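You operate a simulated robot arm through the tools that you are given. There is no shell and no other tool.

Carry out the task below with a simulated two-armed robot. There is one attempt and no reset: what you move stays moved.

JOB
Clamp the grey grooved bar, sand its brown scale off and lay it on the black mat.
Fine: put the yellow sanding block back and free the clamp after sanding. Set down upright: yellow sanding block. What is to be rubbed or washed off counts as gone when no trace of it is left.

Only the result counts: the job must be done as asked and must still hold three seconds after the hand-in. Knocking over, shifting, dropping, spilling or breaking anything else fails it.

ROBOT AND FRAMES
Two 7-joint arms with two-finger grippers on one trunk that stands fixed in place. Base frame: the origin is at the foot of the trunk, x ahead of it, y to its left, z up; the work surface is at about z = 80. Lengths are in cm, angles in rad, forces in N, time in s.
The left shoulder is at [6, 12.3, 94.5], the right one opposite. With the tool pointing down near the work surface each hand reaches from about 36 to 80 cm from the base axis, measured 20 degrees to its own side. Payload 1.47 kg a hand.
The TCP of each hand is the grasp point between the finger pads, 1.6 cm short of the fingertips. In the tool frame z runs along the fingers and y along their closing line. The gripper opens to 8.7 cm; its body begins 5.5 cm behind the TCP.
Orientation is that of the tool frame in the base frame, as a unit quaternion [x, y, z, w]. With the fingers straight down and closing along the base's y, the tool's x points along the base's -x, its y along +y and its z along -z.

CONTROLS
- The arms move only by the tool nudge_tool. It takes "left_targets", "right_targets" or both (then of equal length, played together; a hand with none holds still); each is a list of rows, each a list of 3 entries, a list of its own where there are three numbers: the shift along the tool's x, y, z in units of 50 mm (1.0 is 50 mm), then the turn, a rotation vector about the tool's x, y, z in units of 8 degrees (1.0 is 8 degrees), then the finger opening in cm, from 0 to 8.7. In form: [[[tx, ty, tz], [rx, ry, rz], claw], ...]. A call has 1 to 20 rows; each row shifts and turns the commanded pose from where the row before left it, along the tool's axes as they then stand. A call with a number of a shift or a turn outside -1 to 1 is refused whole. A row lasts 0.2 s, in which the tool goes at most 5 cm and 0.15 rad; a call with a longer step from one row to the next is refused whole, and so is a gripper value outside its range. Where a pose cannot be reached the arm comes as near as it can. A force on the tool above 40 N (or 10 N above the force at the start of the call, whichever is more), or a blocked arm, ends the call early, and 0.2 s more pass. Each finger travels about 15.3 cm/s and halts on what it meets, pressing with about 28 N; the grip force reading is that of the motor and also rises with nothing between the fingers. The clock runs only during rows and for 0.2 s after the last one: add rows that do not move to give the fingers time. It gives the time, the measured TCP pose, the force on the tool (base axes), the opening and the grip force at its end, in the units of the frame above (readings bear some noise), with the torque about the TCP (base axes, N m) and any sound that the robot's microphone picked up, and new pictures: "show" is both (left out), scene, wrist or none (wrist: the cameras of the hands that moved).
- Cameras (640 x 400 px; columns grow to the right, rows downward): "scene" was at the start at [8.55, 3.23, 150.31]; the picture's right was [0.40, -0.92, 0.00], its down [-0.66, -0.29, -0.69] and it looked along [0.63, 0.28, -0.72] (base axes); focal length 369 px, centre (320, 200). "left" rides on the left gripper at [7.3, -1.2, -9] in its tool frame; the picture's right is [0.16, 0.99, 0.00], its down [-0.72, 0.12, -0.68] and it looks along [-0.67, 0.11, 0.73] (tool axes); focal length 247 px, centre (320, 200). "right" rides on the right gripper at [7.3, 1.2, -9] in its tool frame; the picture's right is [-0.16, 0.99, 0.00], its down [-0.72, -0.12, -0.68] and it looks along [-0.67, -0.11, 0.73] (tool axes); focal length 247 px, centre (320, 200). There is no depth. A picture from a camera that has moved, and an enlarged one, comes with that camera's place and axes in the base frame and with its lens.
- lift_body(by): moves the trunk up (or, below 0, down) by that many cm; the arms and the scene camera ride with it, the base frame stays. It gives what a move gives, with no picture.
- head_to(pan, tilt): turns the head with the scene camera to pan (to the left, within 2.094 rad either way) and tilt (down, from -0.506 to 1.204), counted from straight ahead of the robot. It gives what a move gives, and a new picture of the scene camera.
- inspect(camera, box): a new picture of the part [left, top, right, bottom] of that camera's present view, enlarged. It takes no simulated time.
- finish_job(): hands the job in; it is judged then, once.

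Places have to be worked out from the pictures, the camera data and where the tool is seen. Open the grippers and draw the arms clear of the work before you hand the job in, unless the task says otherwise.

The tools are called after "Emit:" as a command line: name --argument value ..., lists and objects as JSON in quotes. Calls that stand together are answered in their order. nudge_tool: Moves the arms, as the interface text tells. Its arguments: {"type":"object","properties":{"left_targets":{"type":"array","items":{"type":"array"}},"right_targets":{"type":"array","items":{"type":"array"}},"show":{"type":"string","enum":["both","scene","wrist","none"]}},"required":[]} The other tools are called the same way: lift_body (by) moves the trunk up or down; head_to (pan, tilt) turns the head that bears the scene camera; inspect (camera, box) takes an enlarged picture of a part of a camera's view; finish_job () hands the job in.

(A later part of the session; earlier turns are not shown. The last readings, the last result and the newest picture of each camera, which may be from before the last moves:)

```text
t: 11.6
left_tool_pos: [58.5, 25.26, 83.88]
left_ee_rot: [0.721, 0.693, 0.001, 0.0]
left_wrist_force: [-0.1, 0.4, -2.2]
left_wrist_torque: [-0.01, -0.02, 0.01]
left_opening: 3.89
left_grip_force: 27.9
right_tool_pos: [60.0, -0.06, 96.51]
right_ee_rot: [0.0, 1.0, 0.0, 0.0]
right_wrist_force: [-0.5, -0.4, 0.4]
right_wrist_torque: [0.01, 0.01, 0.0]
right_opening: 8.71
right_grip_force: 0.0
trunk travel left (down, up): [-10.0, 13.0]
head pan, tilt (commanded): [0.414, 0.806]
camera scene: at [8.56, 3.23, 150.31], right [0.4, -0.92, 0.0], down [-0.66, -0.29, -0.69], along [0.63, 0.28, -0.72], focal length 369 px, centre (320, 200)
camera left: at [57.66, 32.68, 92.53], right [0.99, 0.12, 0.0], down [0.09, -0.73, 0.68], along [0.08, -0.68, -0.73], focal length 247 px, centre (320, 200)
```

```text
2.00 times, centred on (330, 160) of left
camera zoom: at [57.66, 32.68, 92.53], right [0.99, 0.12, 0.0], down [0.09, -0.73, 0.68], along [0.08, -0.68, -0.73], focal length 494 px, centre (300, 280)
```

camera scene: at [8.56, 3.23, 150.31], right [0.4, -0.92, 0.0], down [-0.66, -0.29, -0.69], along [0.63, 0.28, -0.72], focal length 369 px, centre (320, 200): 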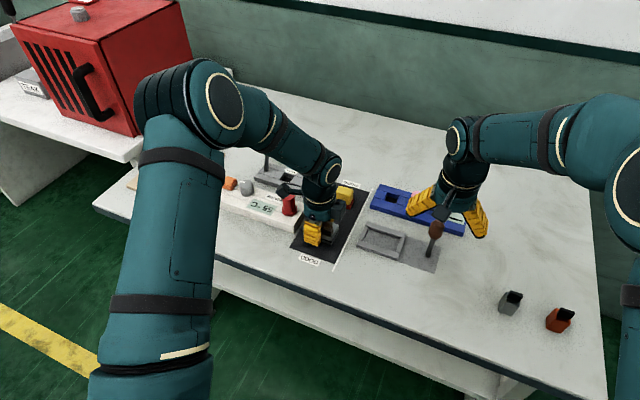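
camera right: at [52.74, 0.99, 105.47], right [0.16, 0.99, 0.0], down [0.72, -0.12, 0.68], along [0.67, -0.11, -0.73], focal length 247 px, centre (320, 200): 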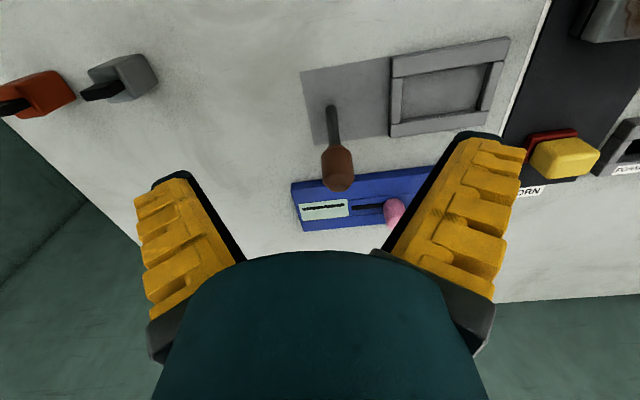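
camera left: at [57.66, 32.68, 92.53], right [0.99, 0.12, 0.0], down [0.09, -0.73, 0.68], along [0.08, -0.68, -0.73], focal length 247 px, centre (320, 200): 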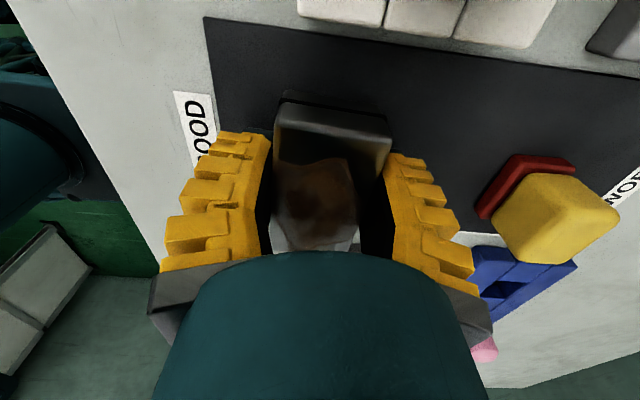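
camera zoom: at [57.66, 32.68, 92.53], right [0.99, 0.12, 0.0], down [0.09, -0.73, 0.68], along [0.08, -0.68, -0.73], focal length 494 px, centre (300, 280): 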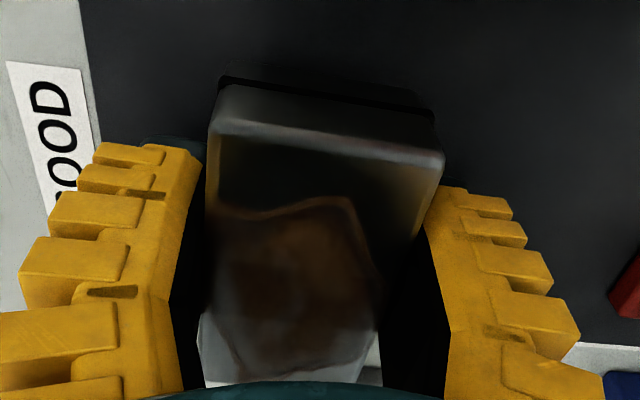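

The bar hangs firmly in the grip now (−2.2 N weight, opening 3.89). I lift to z ≈ 90, square it up and carry it over the frame while the right hand backs off to −y.

Emit:
nudge_tool --left_targets '[[[0, 0, -0.6], [0, 0, -0.14], 3.0], [[0, 0, -0.6], [0, 0, -0.14], 3.0], [[-0.5, 0.18, 0], [0, 0, 0], 3.0], [[-0.6, 0.2, 0], [0, 0, 0], 3.0], [[-0.6, 0.2, 0], [0, 0, 0], 3.0], [[-0.6, 0.2, 0], [0, 0, 0], 3.0], [[-0.38, 0.19, 0], [0, 0, 0], 3.0], [[0, 0, 0], [0, 0, 0], 3.0]]' --right_targets '[[[0, -0.6, 0], [0, 0, 0], 8.7], [[0, -0.6, 0], [0, 0, 0], 8.7], [[0, -0.6, 0], [0, 0, 0], 8.7], [[0, -0.6, 0], [0, 0, 0], 8.7], [[0, -0.6, 0], [0, 0, 0], 8.7], [[0, 0, 0], [0, 0, 0], 8.7], [[0, 0, 0], [0, 0, 0], 8.7], [[0, 0, 0], [0, 0, 0], 8.7]]'

Emit:
inspect --camera "left" --box '[240, 60, 420, 260]'

Emit:
inspect --camera "scene" --box '[330, 170, 450, 270]'

```text
t: 13.4
left_tool_pos: [63.22, 11.77, 89.7]
left_ee_rot: [0.707, 0.707, 0.0, 0.0]
left_wrist_force: [-0.6, 0.6, -1.6]
left_wrist_torque: [0.03, -0.01, 0.0]
left_opening: 3.87
left_grip_force: 28.0
right_tool_pos: [60.09, -15.02, 96.97]
right_ee_rot: [-0.002, 1.0, 0.0, 0.0]
right_wrist_force: [0.6, 0.0, -0.4]
right_wrist_torque: [-0.01, -0.04, -0.01]
right_opening: 8.7
right_grip_force: 0.0
trunk travel left (down, up): [-10.0, 13.0]
head pan, tilt (commanded): [0.414, 0.806]
camera scene: at [8.55, 3.25, 150.31], right [0.4, -0.92, 0.0], down [-0.66, -0.29, -0.69], along [0.63, 0.28, -0.72], focal length 369 px, centre (320, 200)
camera right: at [52.73, -13.95, 105.83], right [0.16, 0.99, 0.0], down [0.72, -0.12, 0.68], along [0.67, -0.11, -0.73], focal length 247 px, centre (320, 200)
camera left: at [62.1, 19.0, 98.59], right [0.99, 0.16, 0.0], down [0.12, -0.72, 0.68], along [0.11, -0.67, -0.73], focal length 247 px, centre (320, 200)
```

scene: 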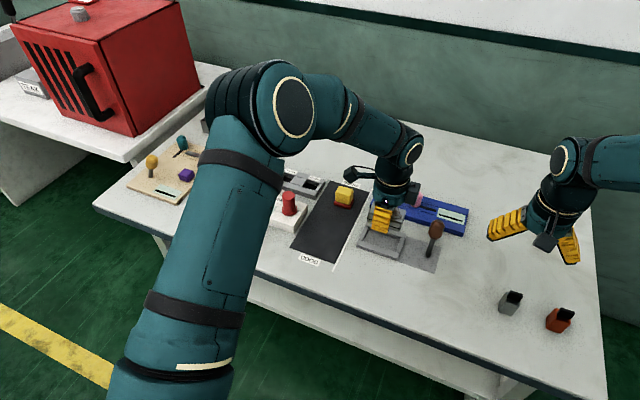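
right: 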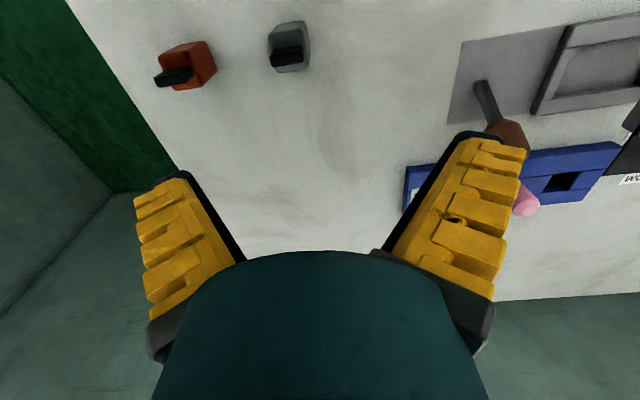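
left: 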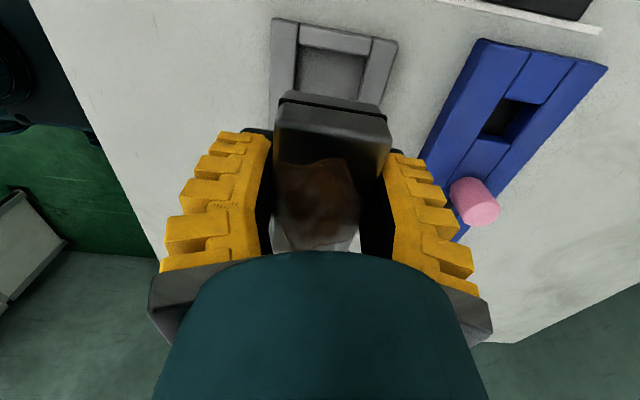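

```text
2.00 times, centred on (330, 160) of left
camera zoom: at [62.1, 19.0, 98.59], right [0.99, 0.16, 0.0], down [0.12, -0.72, 0.68], along [0.11, -0.67, -0.73], focal length 494 px, centre (300, 280)
```

zoom: 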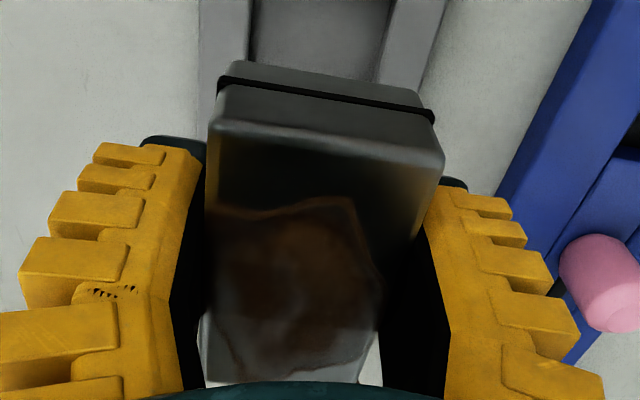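

```text
4.00 times, centred on (390, 220) of scene
camera zoom: at [8.55, 3.25, 150.31], right [0.4, -0.92, 0.0], down [-0.66, -0.29, -0.69], along [0.63, 0.28, -0.72], focal length 1475 px, centre (40, 120)
```

zoom: 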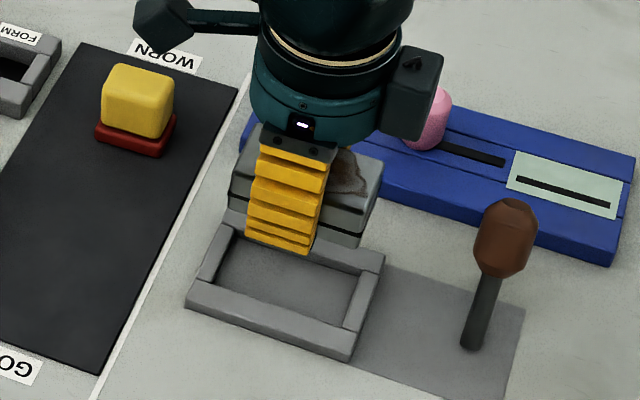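

The bar hangs over the frame, scene view putting its centre near y = 11.5 as wanted. I lower it to about 1 cm above the walls and compare edges closely.

Emit:
nudge_tool --left_targets '[[[0, 0, 0.4], [0, 0, 0], 3.0], [[0, 0, 0.4], [0, 0, 0], 3.0], [[0, 0, 0.3], [0, 0, 0], 3.0], [[0, 0, 0], [0, 0, 0], 3.0]]'

Emit:
inspect --camera "left" --box '[230, 40, 430, 260]'

Emit:
inspect --camera "scene" --box '[340, 190, 420, 260]'

Emit:
inspect --camera "right" --box '[510, 0, 640, 150]'

```text
t: 14.4
left_tool_pos: [63.29, 11.91, 84.24]
left_ee_rot: [0.707, 0.707, 0.0, 0.0]
left_wrist_force: [0.3, 0.2, -1.8]
left_wrist_torque: [0.03, 0.03, -0.01]
left_opening: 3.89
left_grip_force: 27.9
right_tool_pos: [60.16, -15.04, 96.96]
right_ee_rot: [0.0, 1.0, 0.0, 0.0]
right_wrist_force: [0.8, 0.2, 0.0]
right_wrist_torque: [-0.04, -0.03, -0.04]
right_opening: 8.71
right_grip_force: 0.0
trunk travel left (down, up): [-10.0, 13.0]
head pan, tilt (commanded): [0.414, 0.806]
camera scene: at [8.54, 3.23, 150.32], right [0.4, -0.92, 0.0], down [-0.66, -0.29, -0.69], along [0.63, 0.28, -0.72], focal length 369 px, centre (320, 200)
camera left: at [62.17, 19.12, 93.07], right [0.99, 0.16, 0.0], down [0.12, -0.72, 0.68], along [0.11, -0.67, -0.73], focal length 247 px, centre (320, 200)
```

scene: 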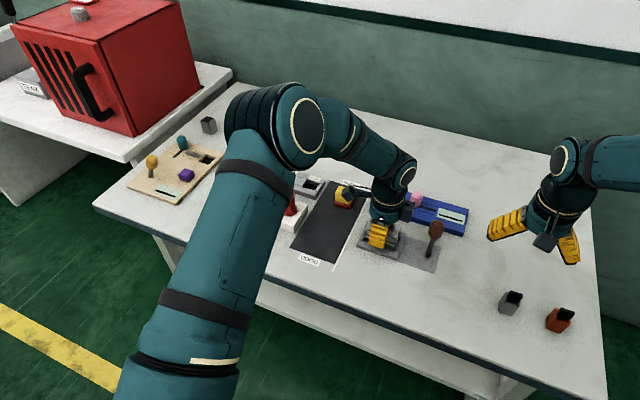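
left: 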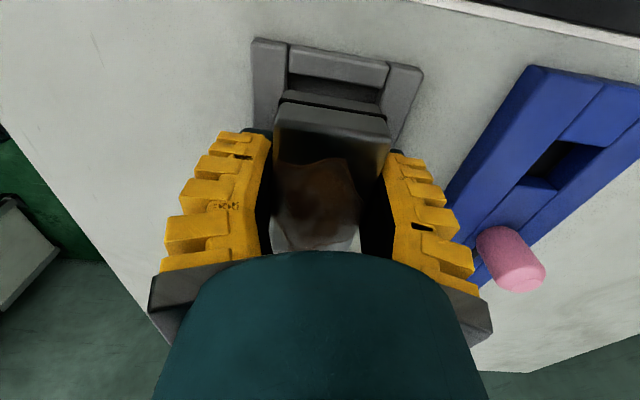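

```text
1.82 times, centred on (330, 150) of left
camera zoom: at [62.17, 19.12, 93.07], right [0.99, 0.16, 0.0], down [0.12, -0.72, 0.68], along [0.11, -0.67, -0.73], focal length 449 px, centre (302, 291)
```

zoom: 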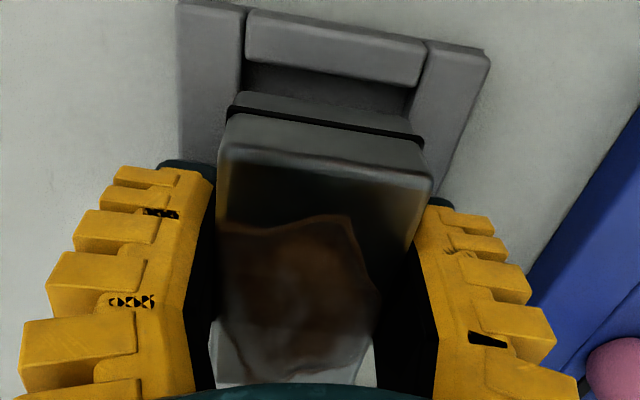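

```text
5.71 times, centred on (380, 225) of scene
camera zoom: at [8.54, 3.23, 150.32], right [0.4, -0.92, 0.0], down [-0.66, -0.29, -0.69], along [0.63, 0.28, -0.72], focal length 2107 px, centre (-23, 57)
```

zoom: 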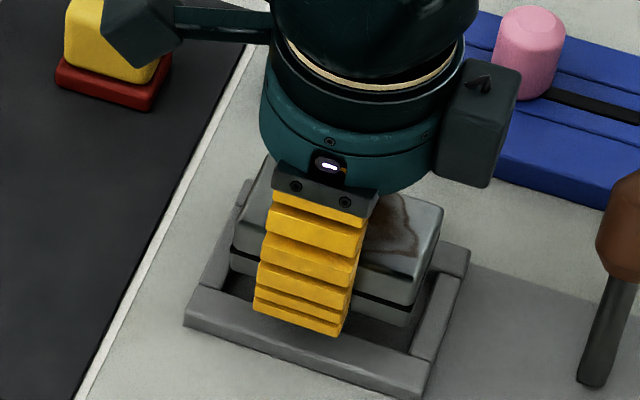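

```text
2.67 times, centred on (575, 75) of right
camera zoom: at [52.72, -13.96, 105.82], right [0.16, 0.99, 0.0], down [0.72, -0.12, 0.68], along [0.67, -0.11, -0.73], focal length 659 px, centre (-360, 533)
```

zoom: 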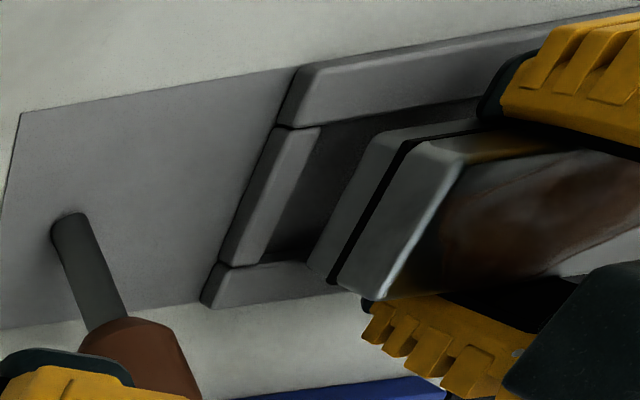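

x agrees to ~0.1 cm between views; for y the two cameras differ slightly, so I enlarge the scene view more at both ends of the bar.

Emit:
inspect --camera "scene" --box '[360, 215, 408, 260]'

Emit:
inspect --camera "left" --box '[250, 30, 430, 140]'

```text
8.89 times, centred on (384, 238) of scene
camera zoom: at [8.54, 3.23, 150.32], right [0.4, -0.92, 0.0], down [-0.66, -0.29, -0.69], along [0.63, 0.28, -0.72], focal length 3278 px, centre (-249, -133)
```

zoom: 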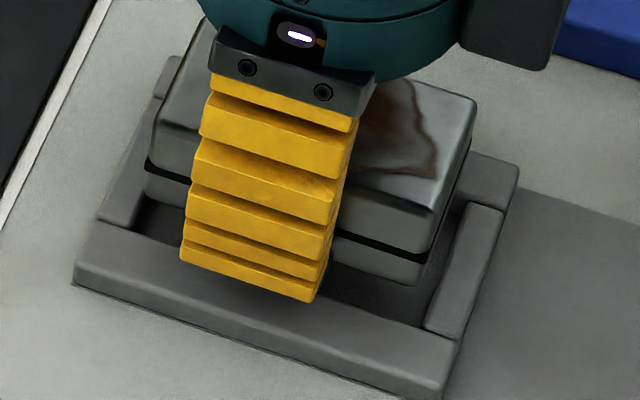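

```text
3.56 times, centred on (340, 85) of left
camera zoom: at [62.17, 19.12, 93.07], right [0.99, 0.16, 0.0], down [0.12, -0.72, 0.68], along [0.11, -0.67, -0.73], focal length 878 px, centre (249, 609)
```

zoom: 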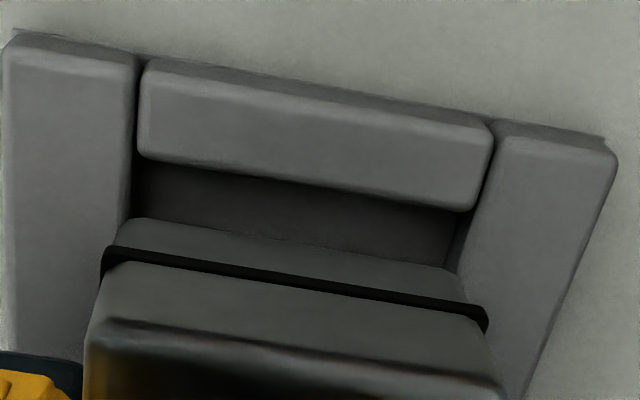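

Both cameras now put the bar within 0.1 cm of the frame's middle in x and y. I lower it slowly 1.5 cm into the frame, watching the force.

Emit:
nudge_tool --left_targets '[[[0, 0, 0.06], [0, 0, 0], 3.0], [[0, 0, 0.06], [0, 0, 0], 3.0], [[0, 0, 0.06], [0, 0, 0], 3.0], [[0, 0, 0.06], [0, 0, 0], 3.0], [[0, 0, 0.05], [0, 0, 0], 3.0]]'

Emit:
inspect --camera "scene" --box '[360, 215, 408, 260]'

Emit:
inspect --camera "left" --box '[250, 30, 430, 140]'

```text
t: 15.6
left_tool_pos: [63.3, 11.92, 83.02]
left_ee_rot: [0.707, 0.707, 0.001, 0.001]
left_wrist_force: [-1.5, 1.8, 8.5]
left_wrist_torque: [-0.06, 0.29, -0.1]
left_opening: 3.89
left_grip_force: 27.8
right_tool_pos: [60.22, -15.08, 96.89]
right_ee_rot: [-0.001, 1.0, 0.0, 0.0]
right_wrist_force: [0.6, -0.3, 0.2]
right_wrist_torque: [0.0, 0.02, 0.01]
right_opening: 8.69
right_grip_force: 0.0
trunk travel left (down, up): [-10.0, 13.0]
head pan, tilt (commanded): [0.414, 0.806]
camera scene: at [8.47, 3.23, 150.33], right [0.4, -0.92, 0.0], down [-0.66, -0.29, -0.69], along [0.63, 0.28, -0.72], focal length 369 px, centre (320, 200)
camera left: at [62.2, 19.14, 91.77], right [0.99, 0.16, 0.0], down [0.12, -0.72, 0.68], along [0.11, -0.67, -0.73], focal length 247 px, centre (320, 200)
```

scene: 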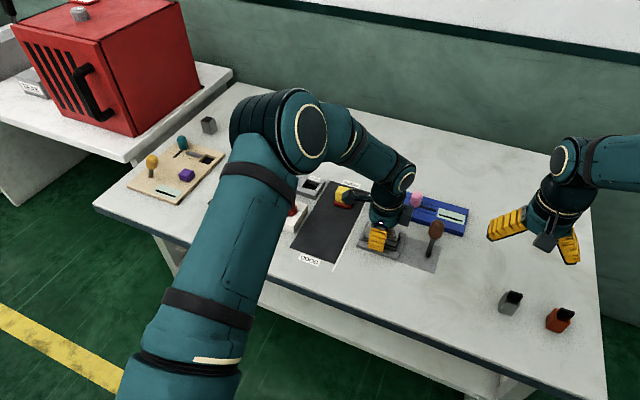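
left: 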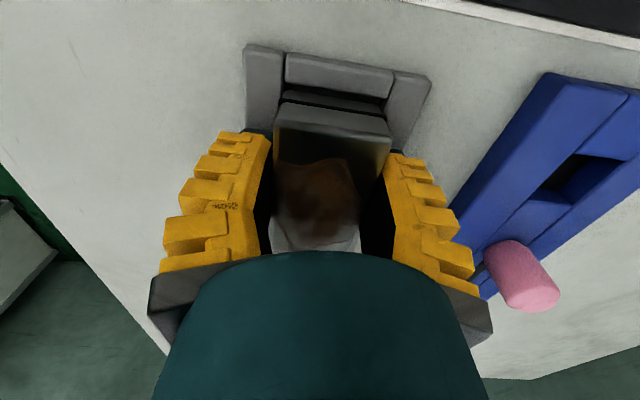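

```text
8.89 times, centred on (384, 238) of scene
camera zoom: at [8.47, 3.23, 150.33], right [0.4, -0.92, 0.0], down [-0.66, -0.29, -0.69], along [0.63, 0.28, -0.72], focal length 3278 px, centre (-249, -133)
```

zoom: 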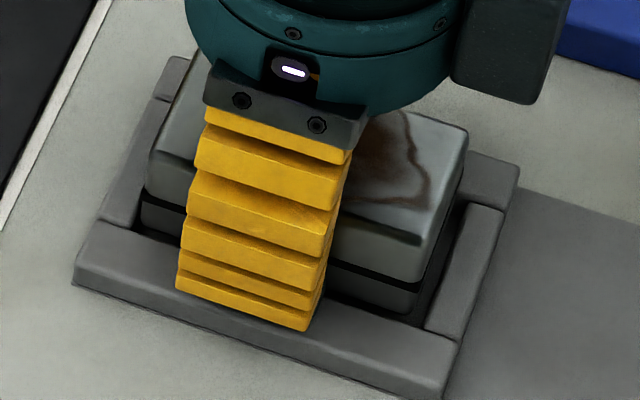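

```text
3.56 times, centred on (340, 85) of left
camera zoom: at [62.2, 19.14, 91.77], right [0.99, 0.16, 0.0], down [0.12, -0.72, 0.68], along [0.11, -0.67, -0.73], focal length 878 px, centre (249, 609)
```

zoom: 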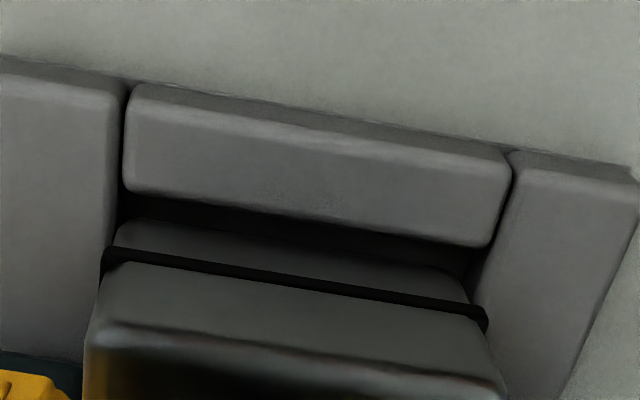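

Gentle contact (8.5 N) is a fingertip on the near wall with the bar's foot already inside the recess and centred. I ease up 1 mm, open the fingers so it settles in, then rise.

Emit:
nudge_tool --left_targets '[[[0, 0, -0.02], [0, 0, 0], 3.0], [[0, 0, 0], [0, 0, 0], 6.5], [[0, 0, 0], [0, 0, 0], 6.5], [[0, 0, 0], [0, 0, 0], 6.5], [[0, 0, -0.3], [0, 0, 0], 6.5], [[0, 0, -0.5], [0, 0, 0], 6.5], [[0, 0, -0.6], [0, 0, 0], 6.5], [[0, 0, 0], [0, 0, 0], 6.5]]'

Emit:
inspect --camera "scene" --box '[350, 205, 410, 260]'

Emit:
inspect --camera "left" --box '[240, 20, 420, 230]'

```text
t: 17.4
left_tool_pos: [63.27, 11.92, 89.7]
left_ee_rot: [0.707, 0.707, 0.0, 0.001]
left_wrist_force: [-1.2, -0.7, -0.2]
left_wrist_torque: [0.03, 0.0, 0.02]
left_opening: 6.9
left_grip_force: 3.1
right_tool_pos: [60.06, -15.02, 97.01]
right_ee_rot: [0.0, 1.0, 0.0, -0.001]
right_wrist_force: [0.6, 0.0, 1.0]
right_wrist_torque: [0.03, 0.01, 0.01]
right_opening: 8.69
right_grip_force: 0.1
trunk travel left (down, up): [-10.0, 13.0]
head pan, tilt (commanded): [0.414, 0.806]
camera scene: at [8.58, 3.23, 150.31], right [0.4, -0.92, 0.0], down [-0.66, -0.29, -0.69], along [0.63, 0.28, -0.72], focal length 369 px, centre (320, 200)
camera left: at [62.22, 19.16, 98.54], right [0.99, 0.16, 0.0], down [0.12, -0.72, 0.68], along [0.11, -0.67, -0.73], focal length 247 px, centre (320, 200)
```

scene: 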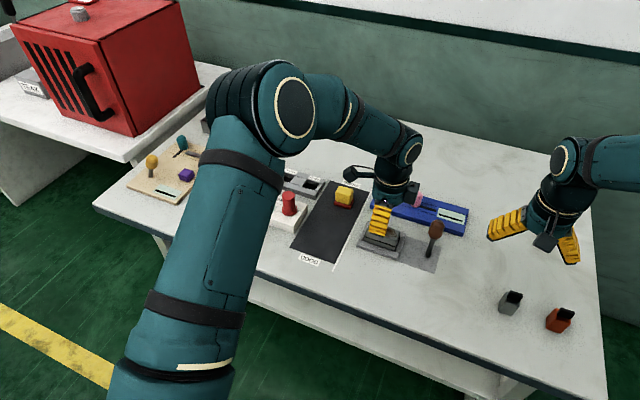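
left: 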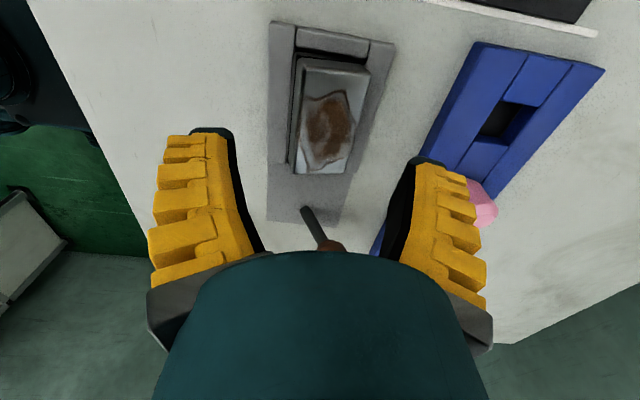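

```text
7.27 times, centred on (380, 232) of scene
camera zoom: at [8.58, 3.23, 150.31], right [0.4, -0.92, 0.0], down [-0.66, -0.29, -0.69], along [0.63, 0.28, -0.72], focal length 2682 px, centre (-116, -36)
```

zoom: 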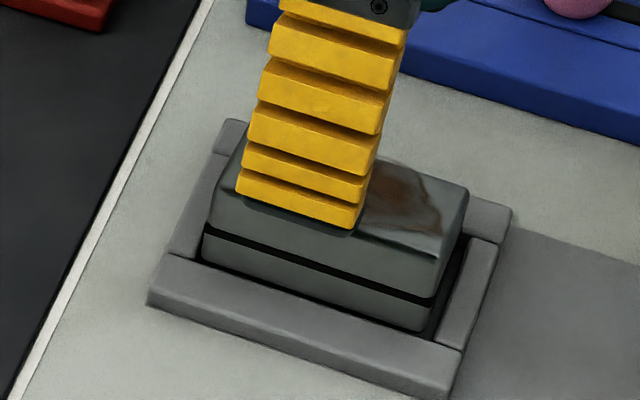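

```text
1.90 times, centred on (330, 125) of left
camera zoom: at [62.22, 19.16, 98.54], right [0.99, 0.16, 0.0], down [0.12, -0.72, 0.68], along [0.11, -0.67, -0.73], focal length 470 px, centre (301, 343)
```

zoom: 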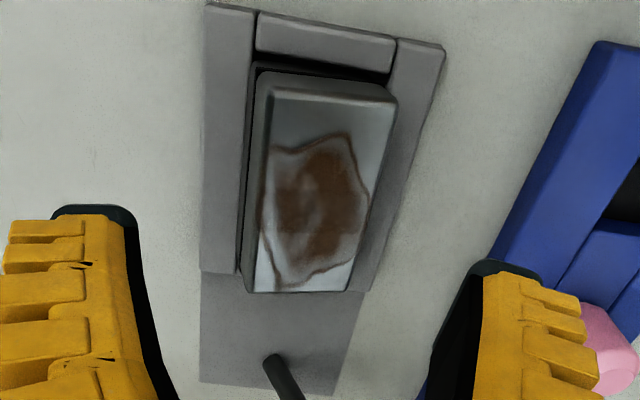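

The bar looks to be in the recess but may not be level. I move the left hand up and toward +y to get clear views of it.

Emit:
nudge_tool --left_targets '[[[0.6, 0, -0.6], [0, 0, 0], 6.5], [[0.6, 0, -0.6], [0, 0, 0], 6.5], [[0.6, 0, 0], [0, 0, 0], 6.5], [[0.6, 0, 0], [0, 0, 0], 6.5]]' --right_targets '[[[0, 0.2, 0], [0, 0, 0], 8.7], [[0, 0.4, 0], [0, 0, 0], 8.7], [[0.3, 0.4, 0], [0, 0, 0], 8.7], [[0.3, 0.4, 0], [0, 0, 0], 8.7]]'

Emit:
inspect --camera "scene" --box '[350, 205, 410, 260]'

Emit:
inspect --camera "left" --box '[260, 100, 420, 260]'

Emit:
inspect --camera "right" --box '[380, 40, 560, 200]'

```text
t: 18.4
left_tool_pos: [63.2, 24.28, 95.79]
left_ee_rot: [0.707, 0.708, 0.0, 0.0]
left_wrist_force: [-0.4, 0.4, -1.0]
left_wrist_torque: [0.0, -0.04, -0.02]
left_opening: 6.92
left_grip_force: 3.1
right_tool_pos: [56.91, -7.81, 96.83]
right_ee_rot: [0.001, 1.0, 0.001, 0.0]
right_wrist_force: [0.3, -0.7, 0.2]
right_wrist_torque: [0.02, -0.01, 0.01]
right_opening: 8.68
right_grip_force: 0.0
trunk travel left (down, up): [-10.0, 13.0]
head pan, tilt (commanded): [0.414, 0.806]
camera scene: at [8.5, 3.29, 150.32], right [0.4, -0.92, 0.0], down [-0.66, -0.29, -0.69], along [0.63, 0.28, -0.72], focal length 369 px, centre (320, 200)
camera right: at [49.41, -6.71, 105.68], right [0.16, 0.99, 0.0], down [0.72, -0.12, 0.68], along [0.67, -0.11, -0.73], focal length 247 px, centre (320, 200)
camera left: at [62.02, 31.44, 104.62], right [0.99, 0.16, 0.0], down [0.12, -0.72, 0.68], along [0.11, -0.67, -0.73], focal length 247 px, centre (320, 200)
```

scene: 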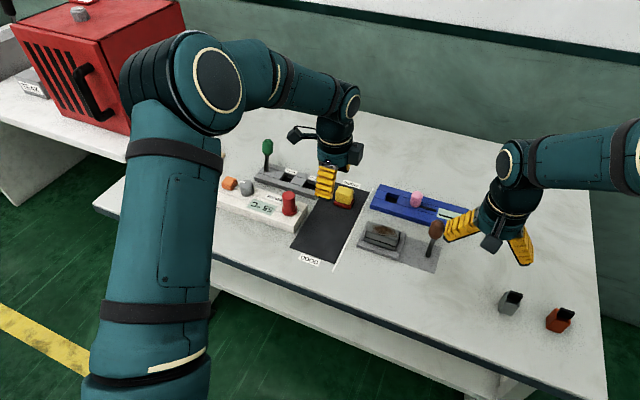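
right: 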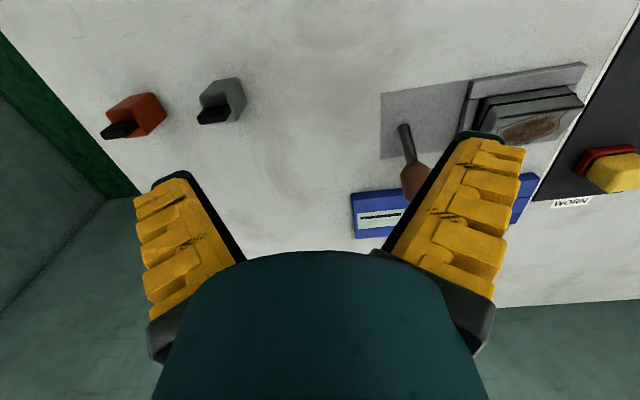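
left: 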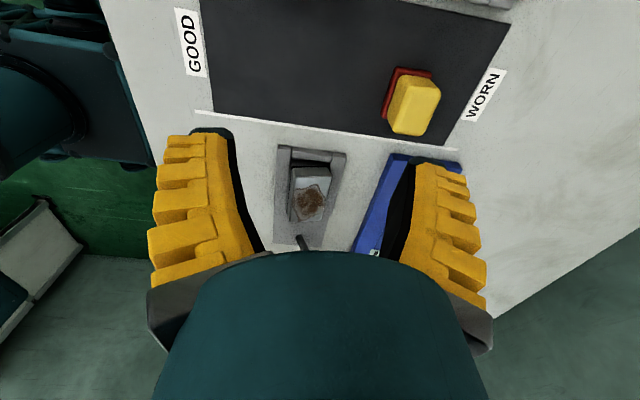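

```text
7.27 times, centred on (380, 232) of scene
camera zoom: at [8.5, 3.29, 150.32], right [0.4, -0.92, 0.0], down [-0.66, -0.29, -0.69], along [0.63, 0.28, -0.72], focal length 2682 px, centre (-116, -36)
```

zoom: 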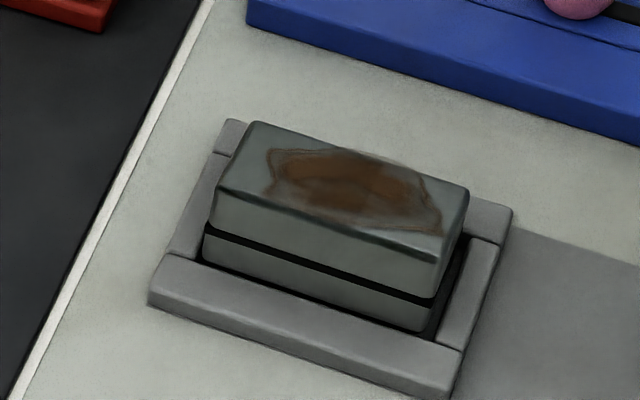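

```text
2.50 times, centred on (340, 180) of left
camera zoom: at [62.02, 31.44, 104.62], right [0.99, 0.16, 0.0], down [0.12, -0.72, 0.68], along [0.11, -0.67, -0.73], focal length 617 px, centre (270, 250)
```

zoom: 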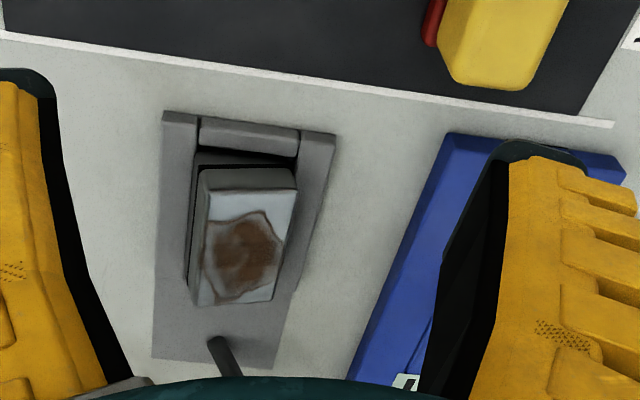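

```text
2.50 times, centred on (470, 120) of right
camera zoom: at [49.41, -6.71, 105.68], right [0.16, 0.99, 0.0], down [0.72, -0.12, 0.68], along [0.67, -0.11, -0.73], focal length 617 px, centre (-55, 400)
```

zoom: 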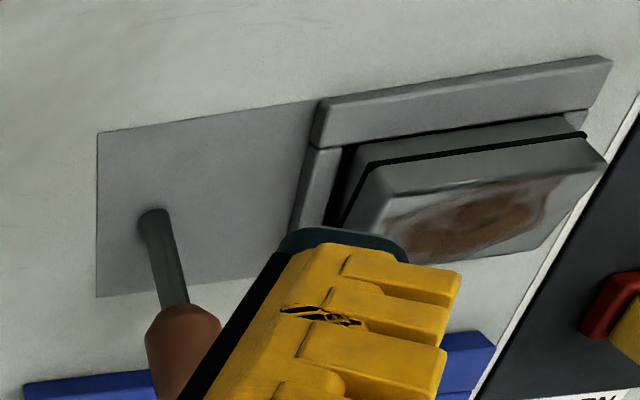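

The bar sits tilted ~10°: its far edge is down on the recess floor, the near edge still up at the rim. I bring the left hand back with closed fingers above the near half of the bar to press it level gently.

Emit:
nudge_tool --left_targets '[[[-0.6, -0.03, 0], [0, 0, 0], 4], [[-0.65, -0.03, 0], [0, 0, 0], 2], [[-0.65, -0.03, 0], [0, 0, 0], 0], [[-0.65, -0.03, 0.3], [0, 0, 0], 0], [[0, 0, 0.5], [0, 0, 0], 0], [[0, 0, 0.5], [0, 0, 0], 0], [[0, 0, 0.3], [0, 0, 0], 0], [[0, 0, 0], [0, 0, 0], 0]]'

Emit:
inspect --camera "scene" --box '[350, 205, 410, 260]'

Emit:
inspect --camera "left" --box '[240, 60, 420, 260]'

```text
t: 20.2
left_tool_pos: [62.65, 10.92, 87.87]
left_ee_rot: [0.706, 0.708, 0.0, 0.0]
left_wrist_force: [0.0, 0.3, 0.4]
left_wrist_torque: [0.03, 0.0, -0.03]
left_opening: 0.01
left_grip_force: 28.6
right_tool_pos: [56.83, -7.92, 96.89]
right_ee_rot: [0.0, 1.0, 0.0, 0.0]
right_wrist_force: [0.4, 0.3, -0.2]
right_wrist_torque: [-0.03, -0.01, 0.01]
right_opening: 8.71
right_grip_force: 0.2
trunk travel left (down, up): [-10.0, 13.0]
head pan, tilt (commanded): [0.414, 0.806]
camera scene: at [8.54, 3.22, 150.32], right [0.4, -0.92, 0.0], down [-0.66, -0.29, -0.69], along [0.63, 0.28, -0.72], focal length 369 px, centre (320, 200)
camera left: at [61.41, 18.21, 96.65], right [0.99, 0.16, 0.0], down [0.12, -0.72, 0.68], along [0.11, -0.67, -0.73], focal length 247 px, centre (320, 200)
```

scene: 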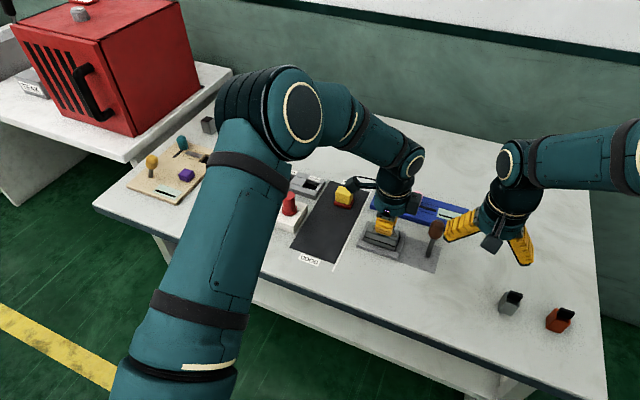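
left: 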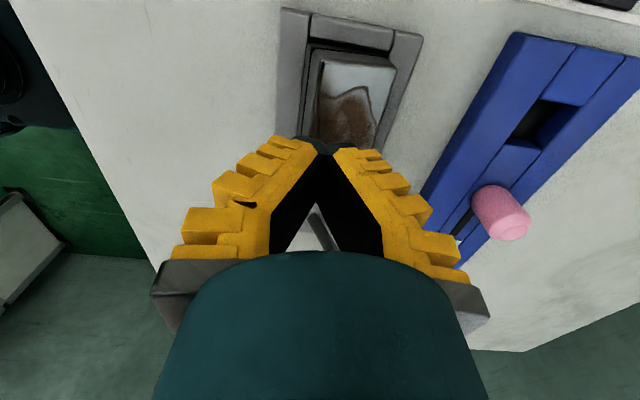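

```text
7.27 times, centred on (380, 232) of scene
camera zoom: at [8.54, 3.22, 150.32], right [0.4, -0.92, 0.0], down [-0.66, -0.29, -0.69], along [0.63, 0.28, -0.72], focal length 2682 px, centre (-116, -36)
```

zoom: 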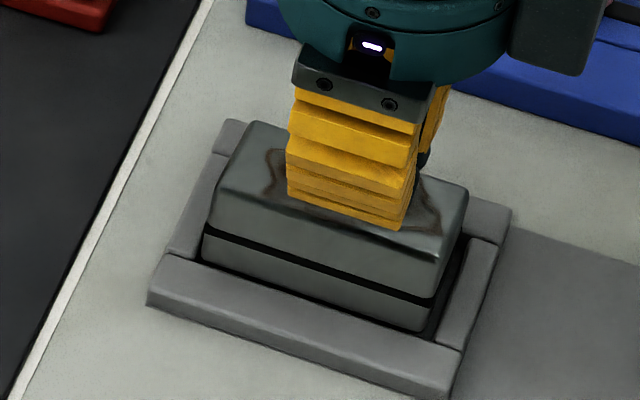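

```text
2.00 times, centred on (330, 160) of left
camera zoom: at [61.41, 18.21, 96.65], right [0.99, 0.16, 0.0], down [0.12, -0.72, 0.68], along [0.11, -0.67, -0.73], focal length 494 px, centre (300, 280)
```

zoom: 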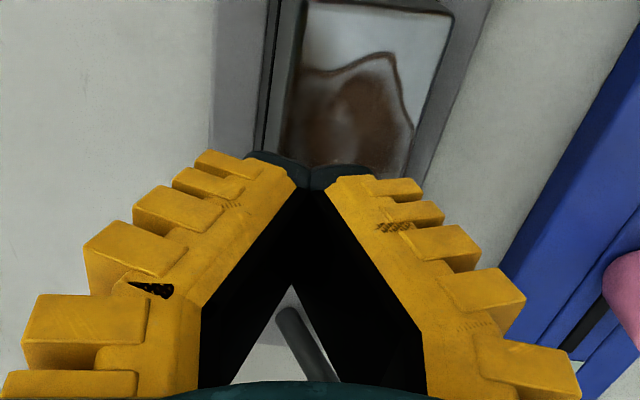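

The closed tips are above the near half of the bar. I shift a little to (62.35, 11.4) and press down in small steps.

Emit:
nudge_tool --left_targets '[[[0.1, -0.06, 0.2], [0, 0, 0], 0], [[0, 0, 0.2], [0, 0, 0], 0], [[0, 0, 0.04], [0, 0, 0], 0], [[0, 0, 0.04], [0, 0, 0], 0], [[0, 0, 0.03], [0, 0, 0], 0], [[0, 0, 0.03], [0, 0, 0], 0], [[0, 0, 0.03], [0, 0, 0], 0], [[0, 0, 0], [0, 0, 0], 0]]'

Emit:
inspect --camera "scene" --box '[350, 205, 410, 260]'

```text
t: 22.0
left_tool_pos: [62.14, 11.73, 84.83]
left_ee_rot: [0.707, 0.707, 0.0, -0.003]
left_wrist_force: [-1.2, 0.6, -2.1]
left_wrist_torque: [-0.03, -0.07, -0.01]
left_opening: 0.0
left_grip_force: 27.7
right_tool_pos: [56.74, -7.91, 96.76]
right_ee_rot: [0.0, 1.0, 0.0, 0.001]
right_wrist_force: [-0.8, 0.2, -0.6]
right_wrist_torque: [0.01, 0.01, 0.0]
right_opening: 8.71
right_grip_force: 0.1
trunk travel left (down, up): [-10.0, 13.0]
head pan, tilt (commanded): [0.414, 0.806]
camera scene: at [8.4, 3.18, 150.31], right [0.4, -0.92, 0.0], down [-0.66, -0.29, -0.69], along [0.63, 0.28, -0.72], focal length 369 px, centre (320, 200)
camera left: at [61.04, 19.08, 93.63], right [0.99, 0.16, 0.0], down [0.12, -0.73, 0.68], along [0.11, -0.67, -0.74], focal length 247 px, centre (320, 200)
```

scene: 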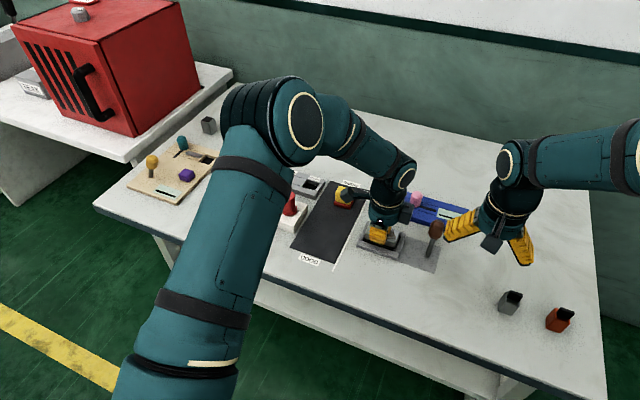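
left: 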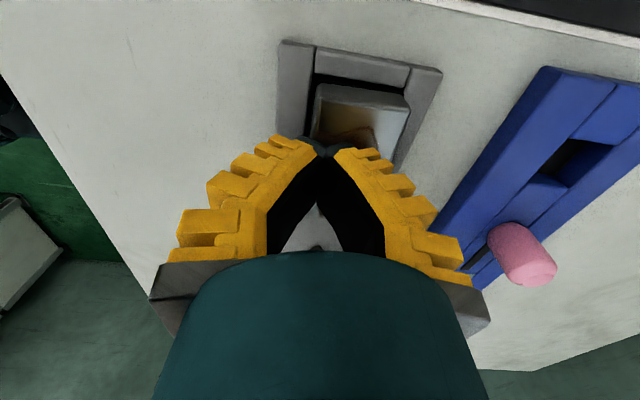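

```text
7.27 times, centred on (380, 232) of scene
camera zoom: at [8.4, 3.18, 150.31], right [0.4, -0.92, 0.0], down [-0.66, -0.29, -0.69], along [0.63, 0.28, -0.72], focal length 2682 px, centre (-116, -36)
```

zoom: 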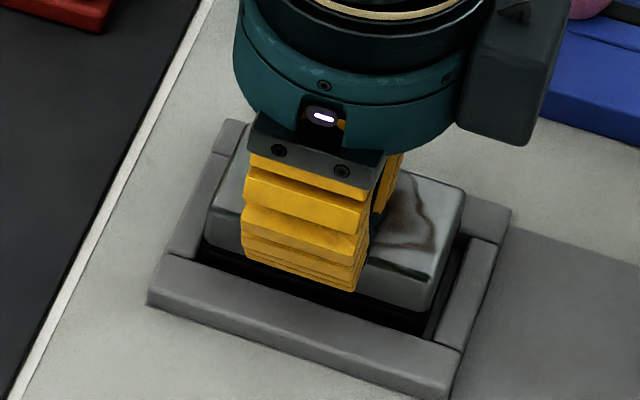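

The bar dropped down and appears level now. I raise the left hand and look again.

Emit:
nudge_tool --left_targets '[[[0, 0, -0.5], [0, 0, 0], 0], [[0, 0, -0.8], [0, 0, 0], 0], [[0.6, 0, -0.6], [0, 0, 0], 2], [[0.8, 0, -0.2], [0, 0, 0], 4], [[0.8, 0, 0], [0, 0, 0], 6.5], [[0, 0, 0], [0, 0, 0], 6.5]]'

Emit:
inspect --camera "scene" --box '[350, 205, 410, 260]'

Emit:
inspect --camera "left" --box '[260, 100, 420, 260]'

Emit:
inspect --camera "right" --box '[380, 40, 600, 200]'

```text
t: 23.4
left_tool_pos: [62.49, 22.96, 95.43]
left_ee_rot: [0.707, 0.707, 0.0, 0.0]
left_wrist_force: [-0.2, 1.1, 0.3]
left_wrist_torque: [0.05, -0.03, -0.02]
left_opening: 6.9
left_grip_force: 2.2
right_tool_pos: [56.9, -7.96, 96.84]
right_ee_rot: [0.0, 1.0, 0.0, 0.0]
right_wrist_force: [0.0, 1.0, 0.9]
right_wrist_torque: [0.01, 0.0, 0.0]
right_opening: 8.72
right_grip_force: 0.1
trunk travel left (down, up): [-10.0, 13.0]
head pan, tilt (commanded): [0.414, 0.806]
camera scene: at [8.55, 3.2, 150.31], right [0.4, -0.92, 0.0], down [-0.66, -0.29, -0.69], along [0.63, 0.28, -0.72], focal length 369 px, centre (320, 200)
camera left: at [61.37, 30.21, 104.14], right [0.99, 0.16, 0.0], down [0.12, -0.72, 0.68], along [0.11, -0.67, -0.73], focal length 247 px, centre (320, 200)
```

scene: 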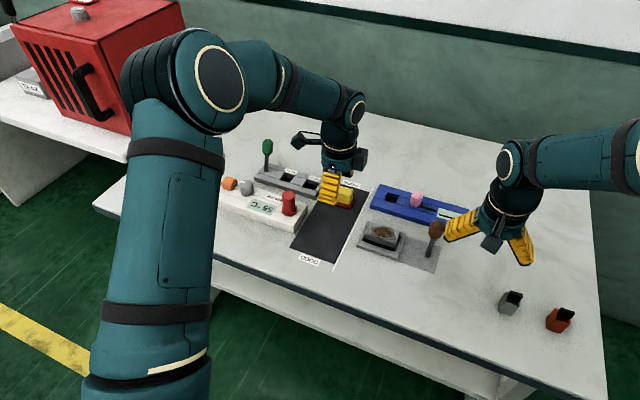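
left: 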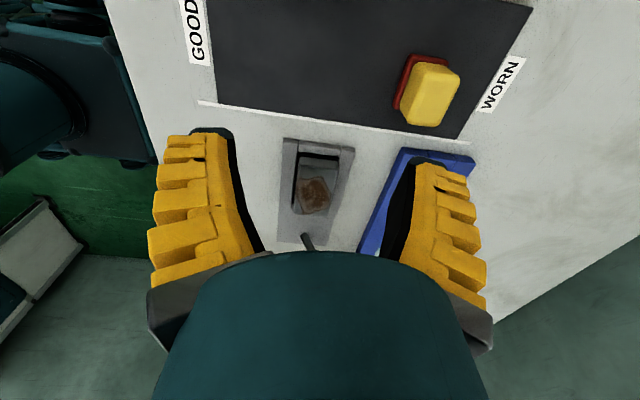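

```text
7.27 times, centred on (380, 232) of scene
camera zoom: at [8.55, 3.2, 150.31], right [0.4, -0.92, 0.0], down [-0.66, -0.29, -0.69], along [0.63, 0.28, -0.72], focal length 2682 px, centre (-116, -36)
```

zoom: 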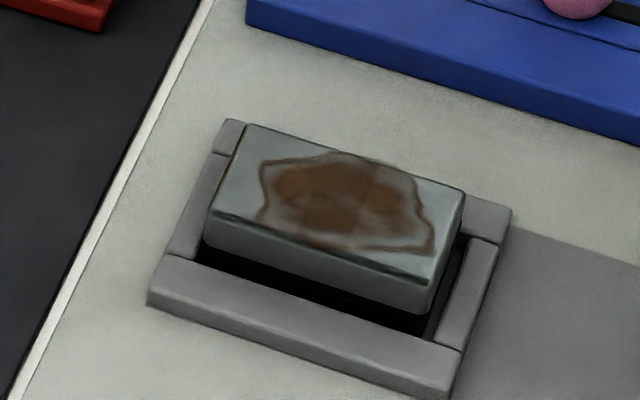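

```text
2.50 times, centred on (340, 180) of left
camera zoom: at [61.37, 30.21, 104.14], right [0.99, 0.16, 0.0], down [0.12, -0.72, 0.68], along [0.11, -0.67, -0.73], focal length 617 px, centre (270, 250)
```

zoom: 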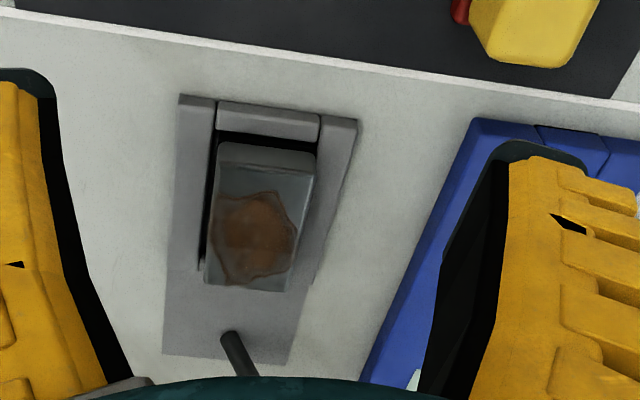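

```text
2.50 times, centred on (490, 120) of right
camera zoom: at [49.47, -6.8, 105.64], right [0.16, 0.99, 0.0], down [0.72, -0.12, 0.68], along [0.67, -0.11, -0.73], focal length 617 px, centre (-105, 400)
```

zoom: 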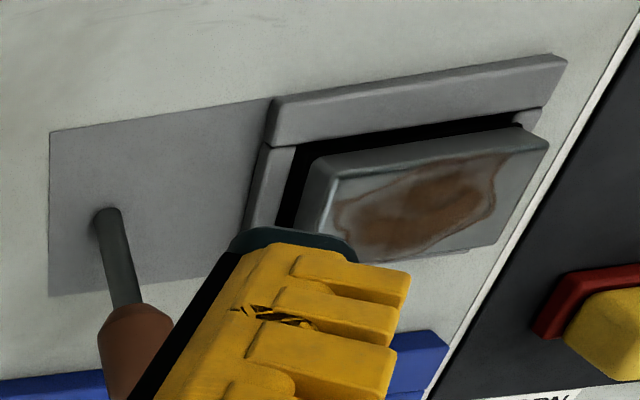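

The bar now sits level in the recess (top z ≈ 83.1). Next the clamp: the lever's knob is around (65.9, 0.6, 87.3), so I bring the right hand above it and check alignment.

Emit:
nudge_tool --right_targets '[[[-0.6, 0.57, 0], [0, 0, 0], 6.5], [[-0.6, 0.57, 0], [0, 0, 0], 6.5], [[-0.6, 0.57, 0], [0, 0, 0], 6.5], [[0, 0, 0.3], [0, 0, 0], 6.5], [[0, 0, 0], [0, 0, 0], 6.5]]'

Emit:
inspect --camera "right" --box '[220, 60, 420, 260]'

Emit:
inspect --camera "scene" --box '[390, 180, 480, 270]'

```text
t: 24.6
left_tool_pos: [62.4, 23.0, 95.35]
left_ee_rot: [0.707, 0.707, 0.001, -0.001]
left_wrist_force: [-0.1, 0.5, 0.0]
left_wrist_torque: [0.02, 0.0, 0.01]
left_opening: 6.9
left_grip_force: 2.8
right_tool_pos: [65.7, 0.54, 95.32]
right_ee_rot: [0.0, 1.0, -0.001, 0.0]
right_wrist_force: [-0.7, 0.2, -0.6]
right_wrist_torque: [-0.02, 0.02, -0.01]
right_opening: 6.88
right_grip_force: 3.2
trunk travel left (down, up): [-10.0, 13.0]
head pan, tilt (commanded): [0.414, 0.806]
camera scene: at [8.56, 3.24, 150.31], right [0.4, -0.92, 0.0], down [-0.66, -0.29, -0.69], along [0.63, 0.28, -0.72], focal length 369 px, centre (320, 200)
camera right: at [58.29, 1.59, 104.12], right [0.16, 0.99, 0.0], down [0.72, -0.12, 0.68], along [0.67, -0.11, -0.73], focal length 247 px, centre (320, 200)
```

scene: 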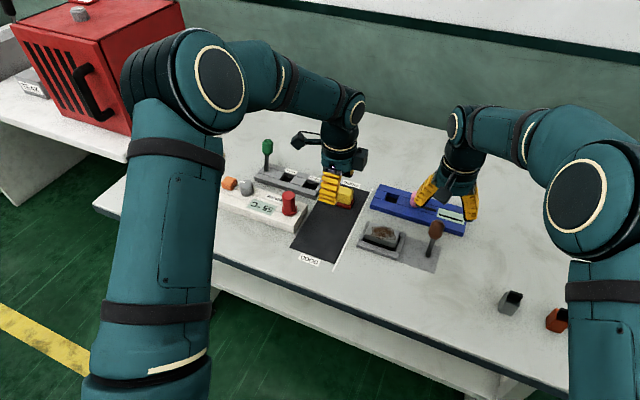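
right: 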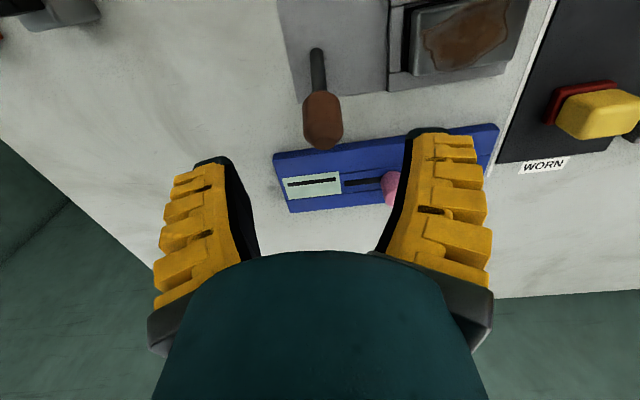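

```text
2.00 times, centred on (320, 160) of right
camera zoom: at [58.29, 1.59, 104.12], right [0.16, 0.99, 0.0], down [0.72, -0.12, 0.68], along [0.67, -0.11, -0.73], focal length 494 px, centre (320, 280)
```

zoom: 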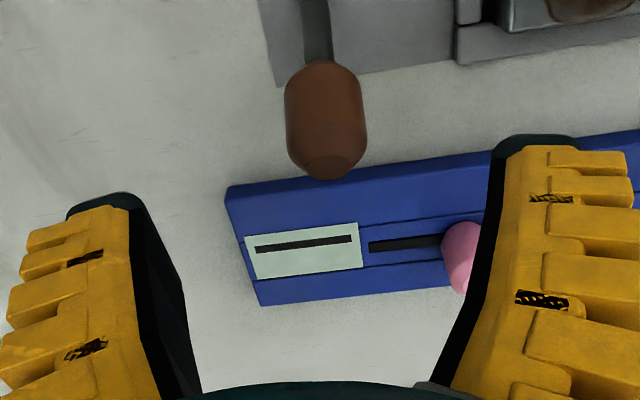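

```text
4.44 times, centred on (435, 225) of scene
camera zoom: at [8.56, 3.24, 150.31], right [0.4, -0.92, 0.0], down [-0.66, -0.29, -0.69], along [0.63, 0.28, -0.72], focal length 1639 px, centre (-191, 89)
```

zoom: 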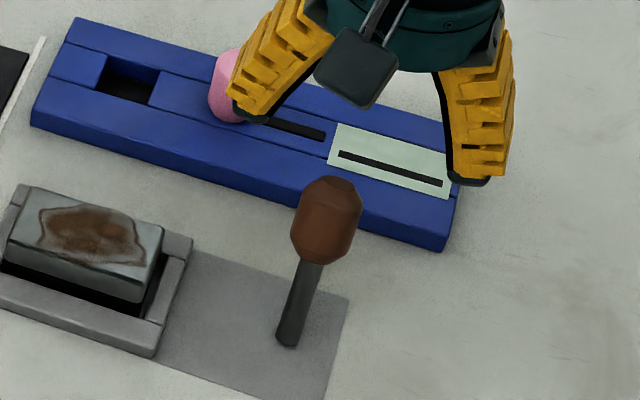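

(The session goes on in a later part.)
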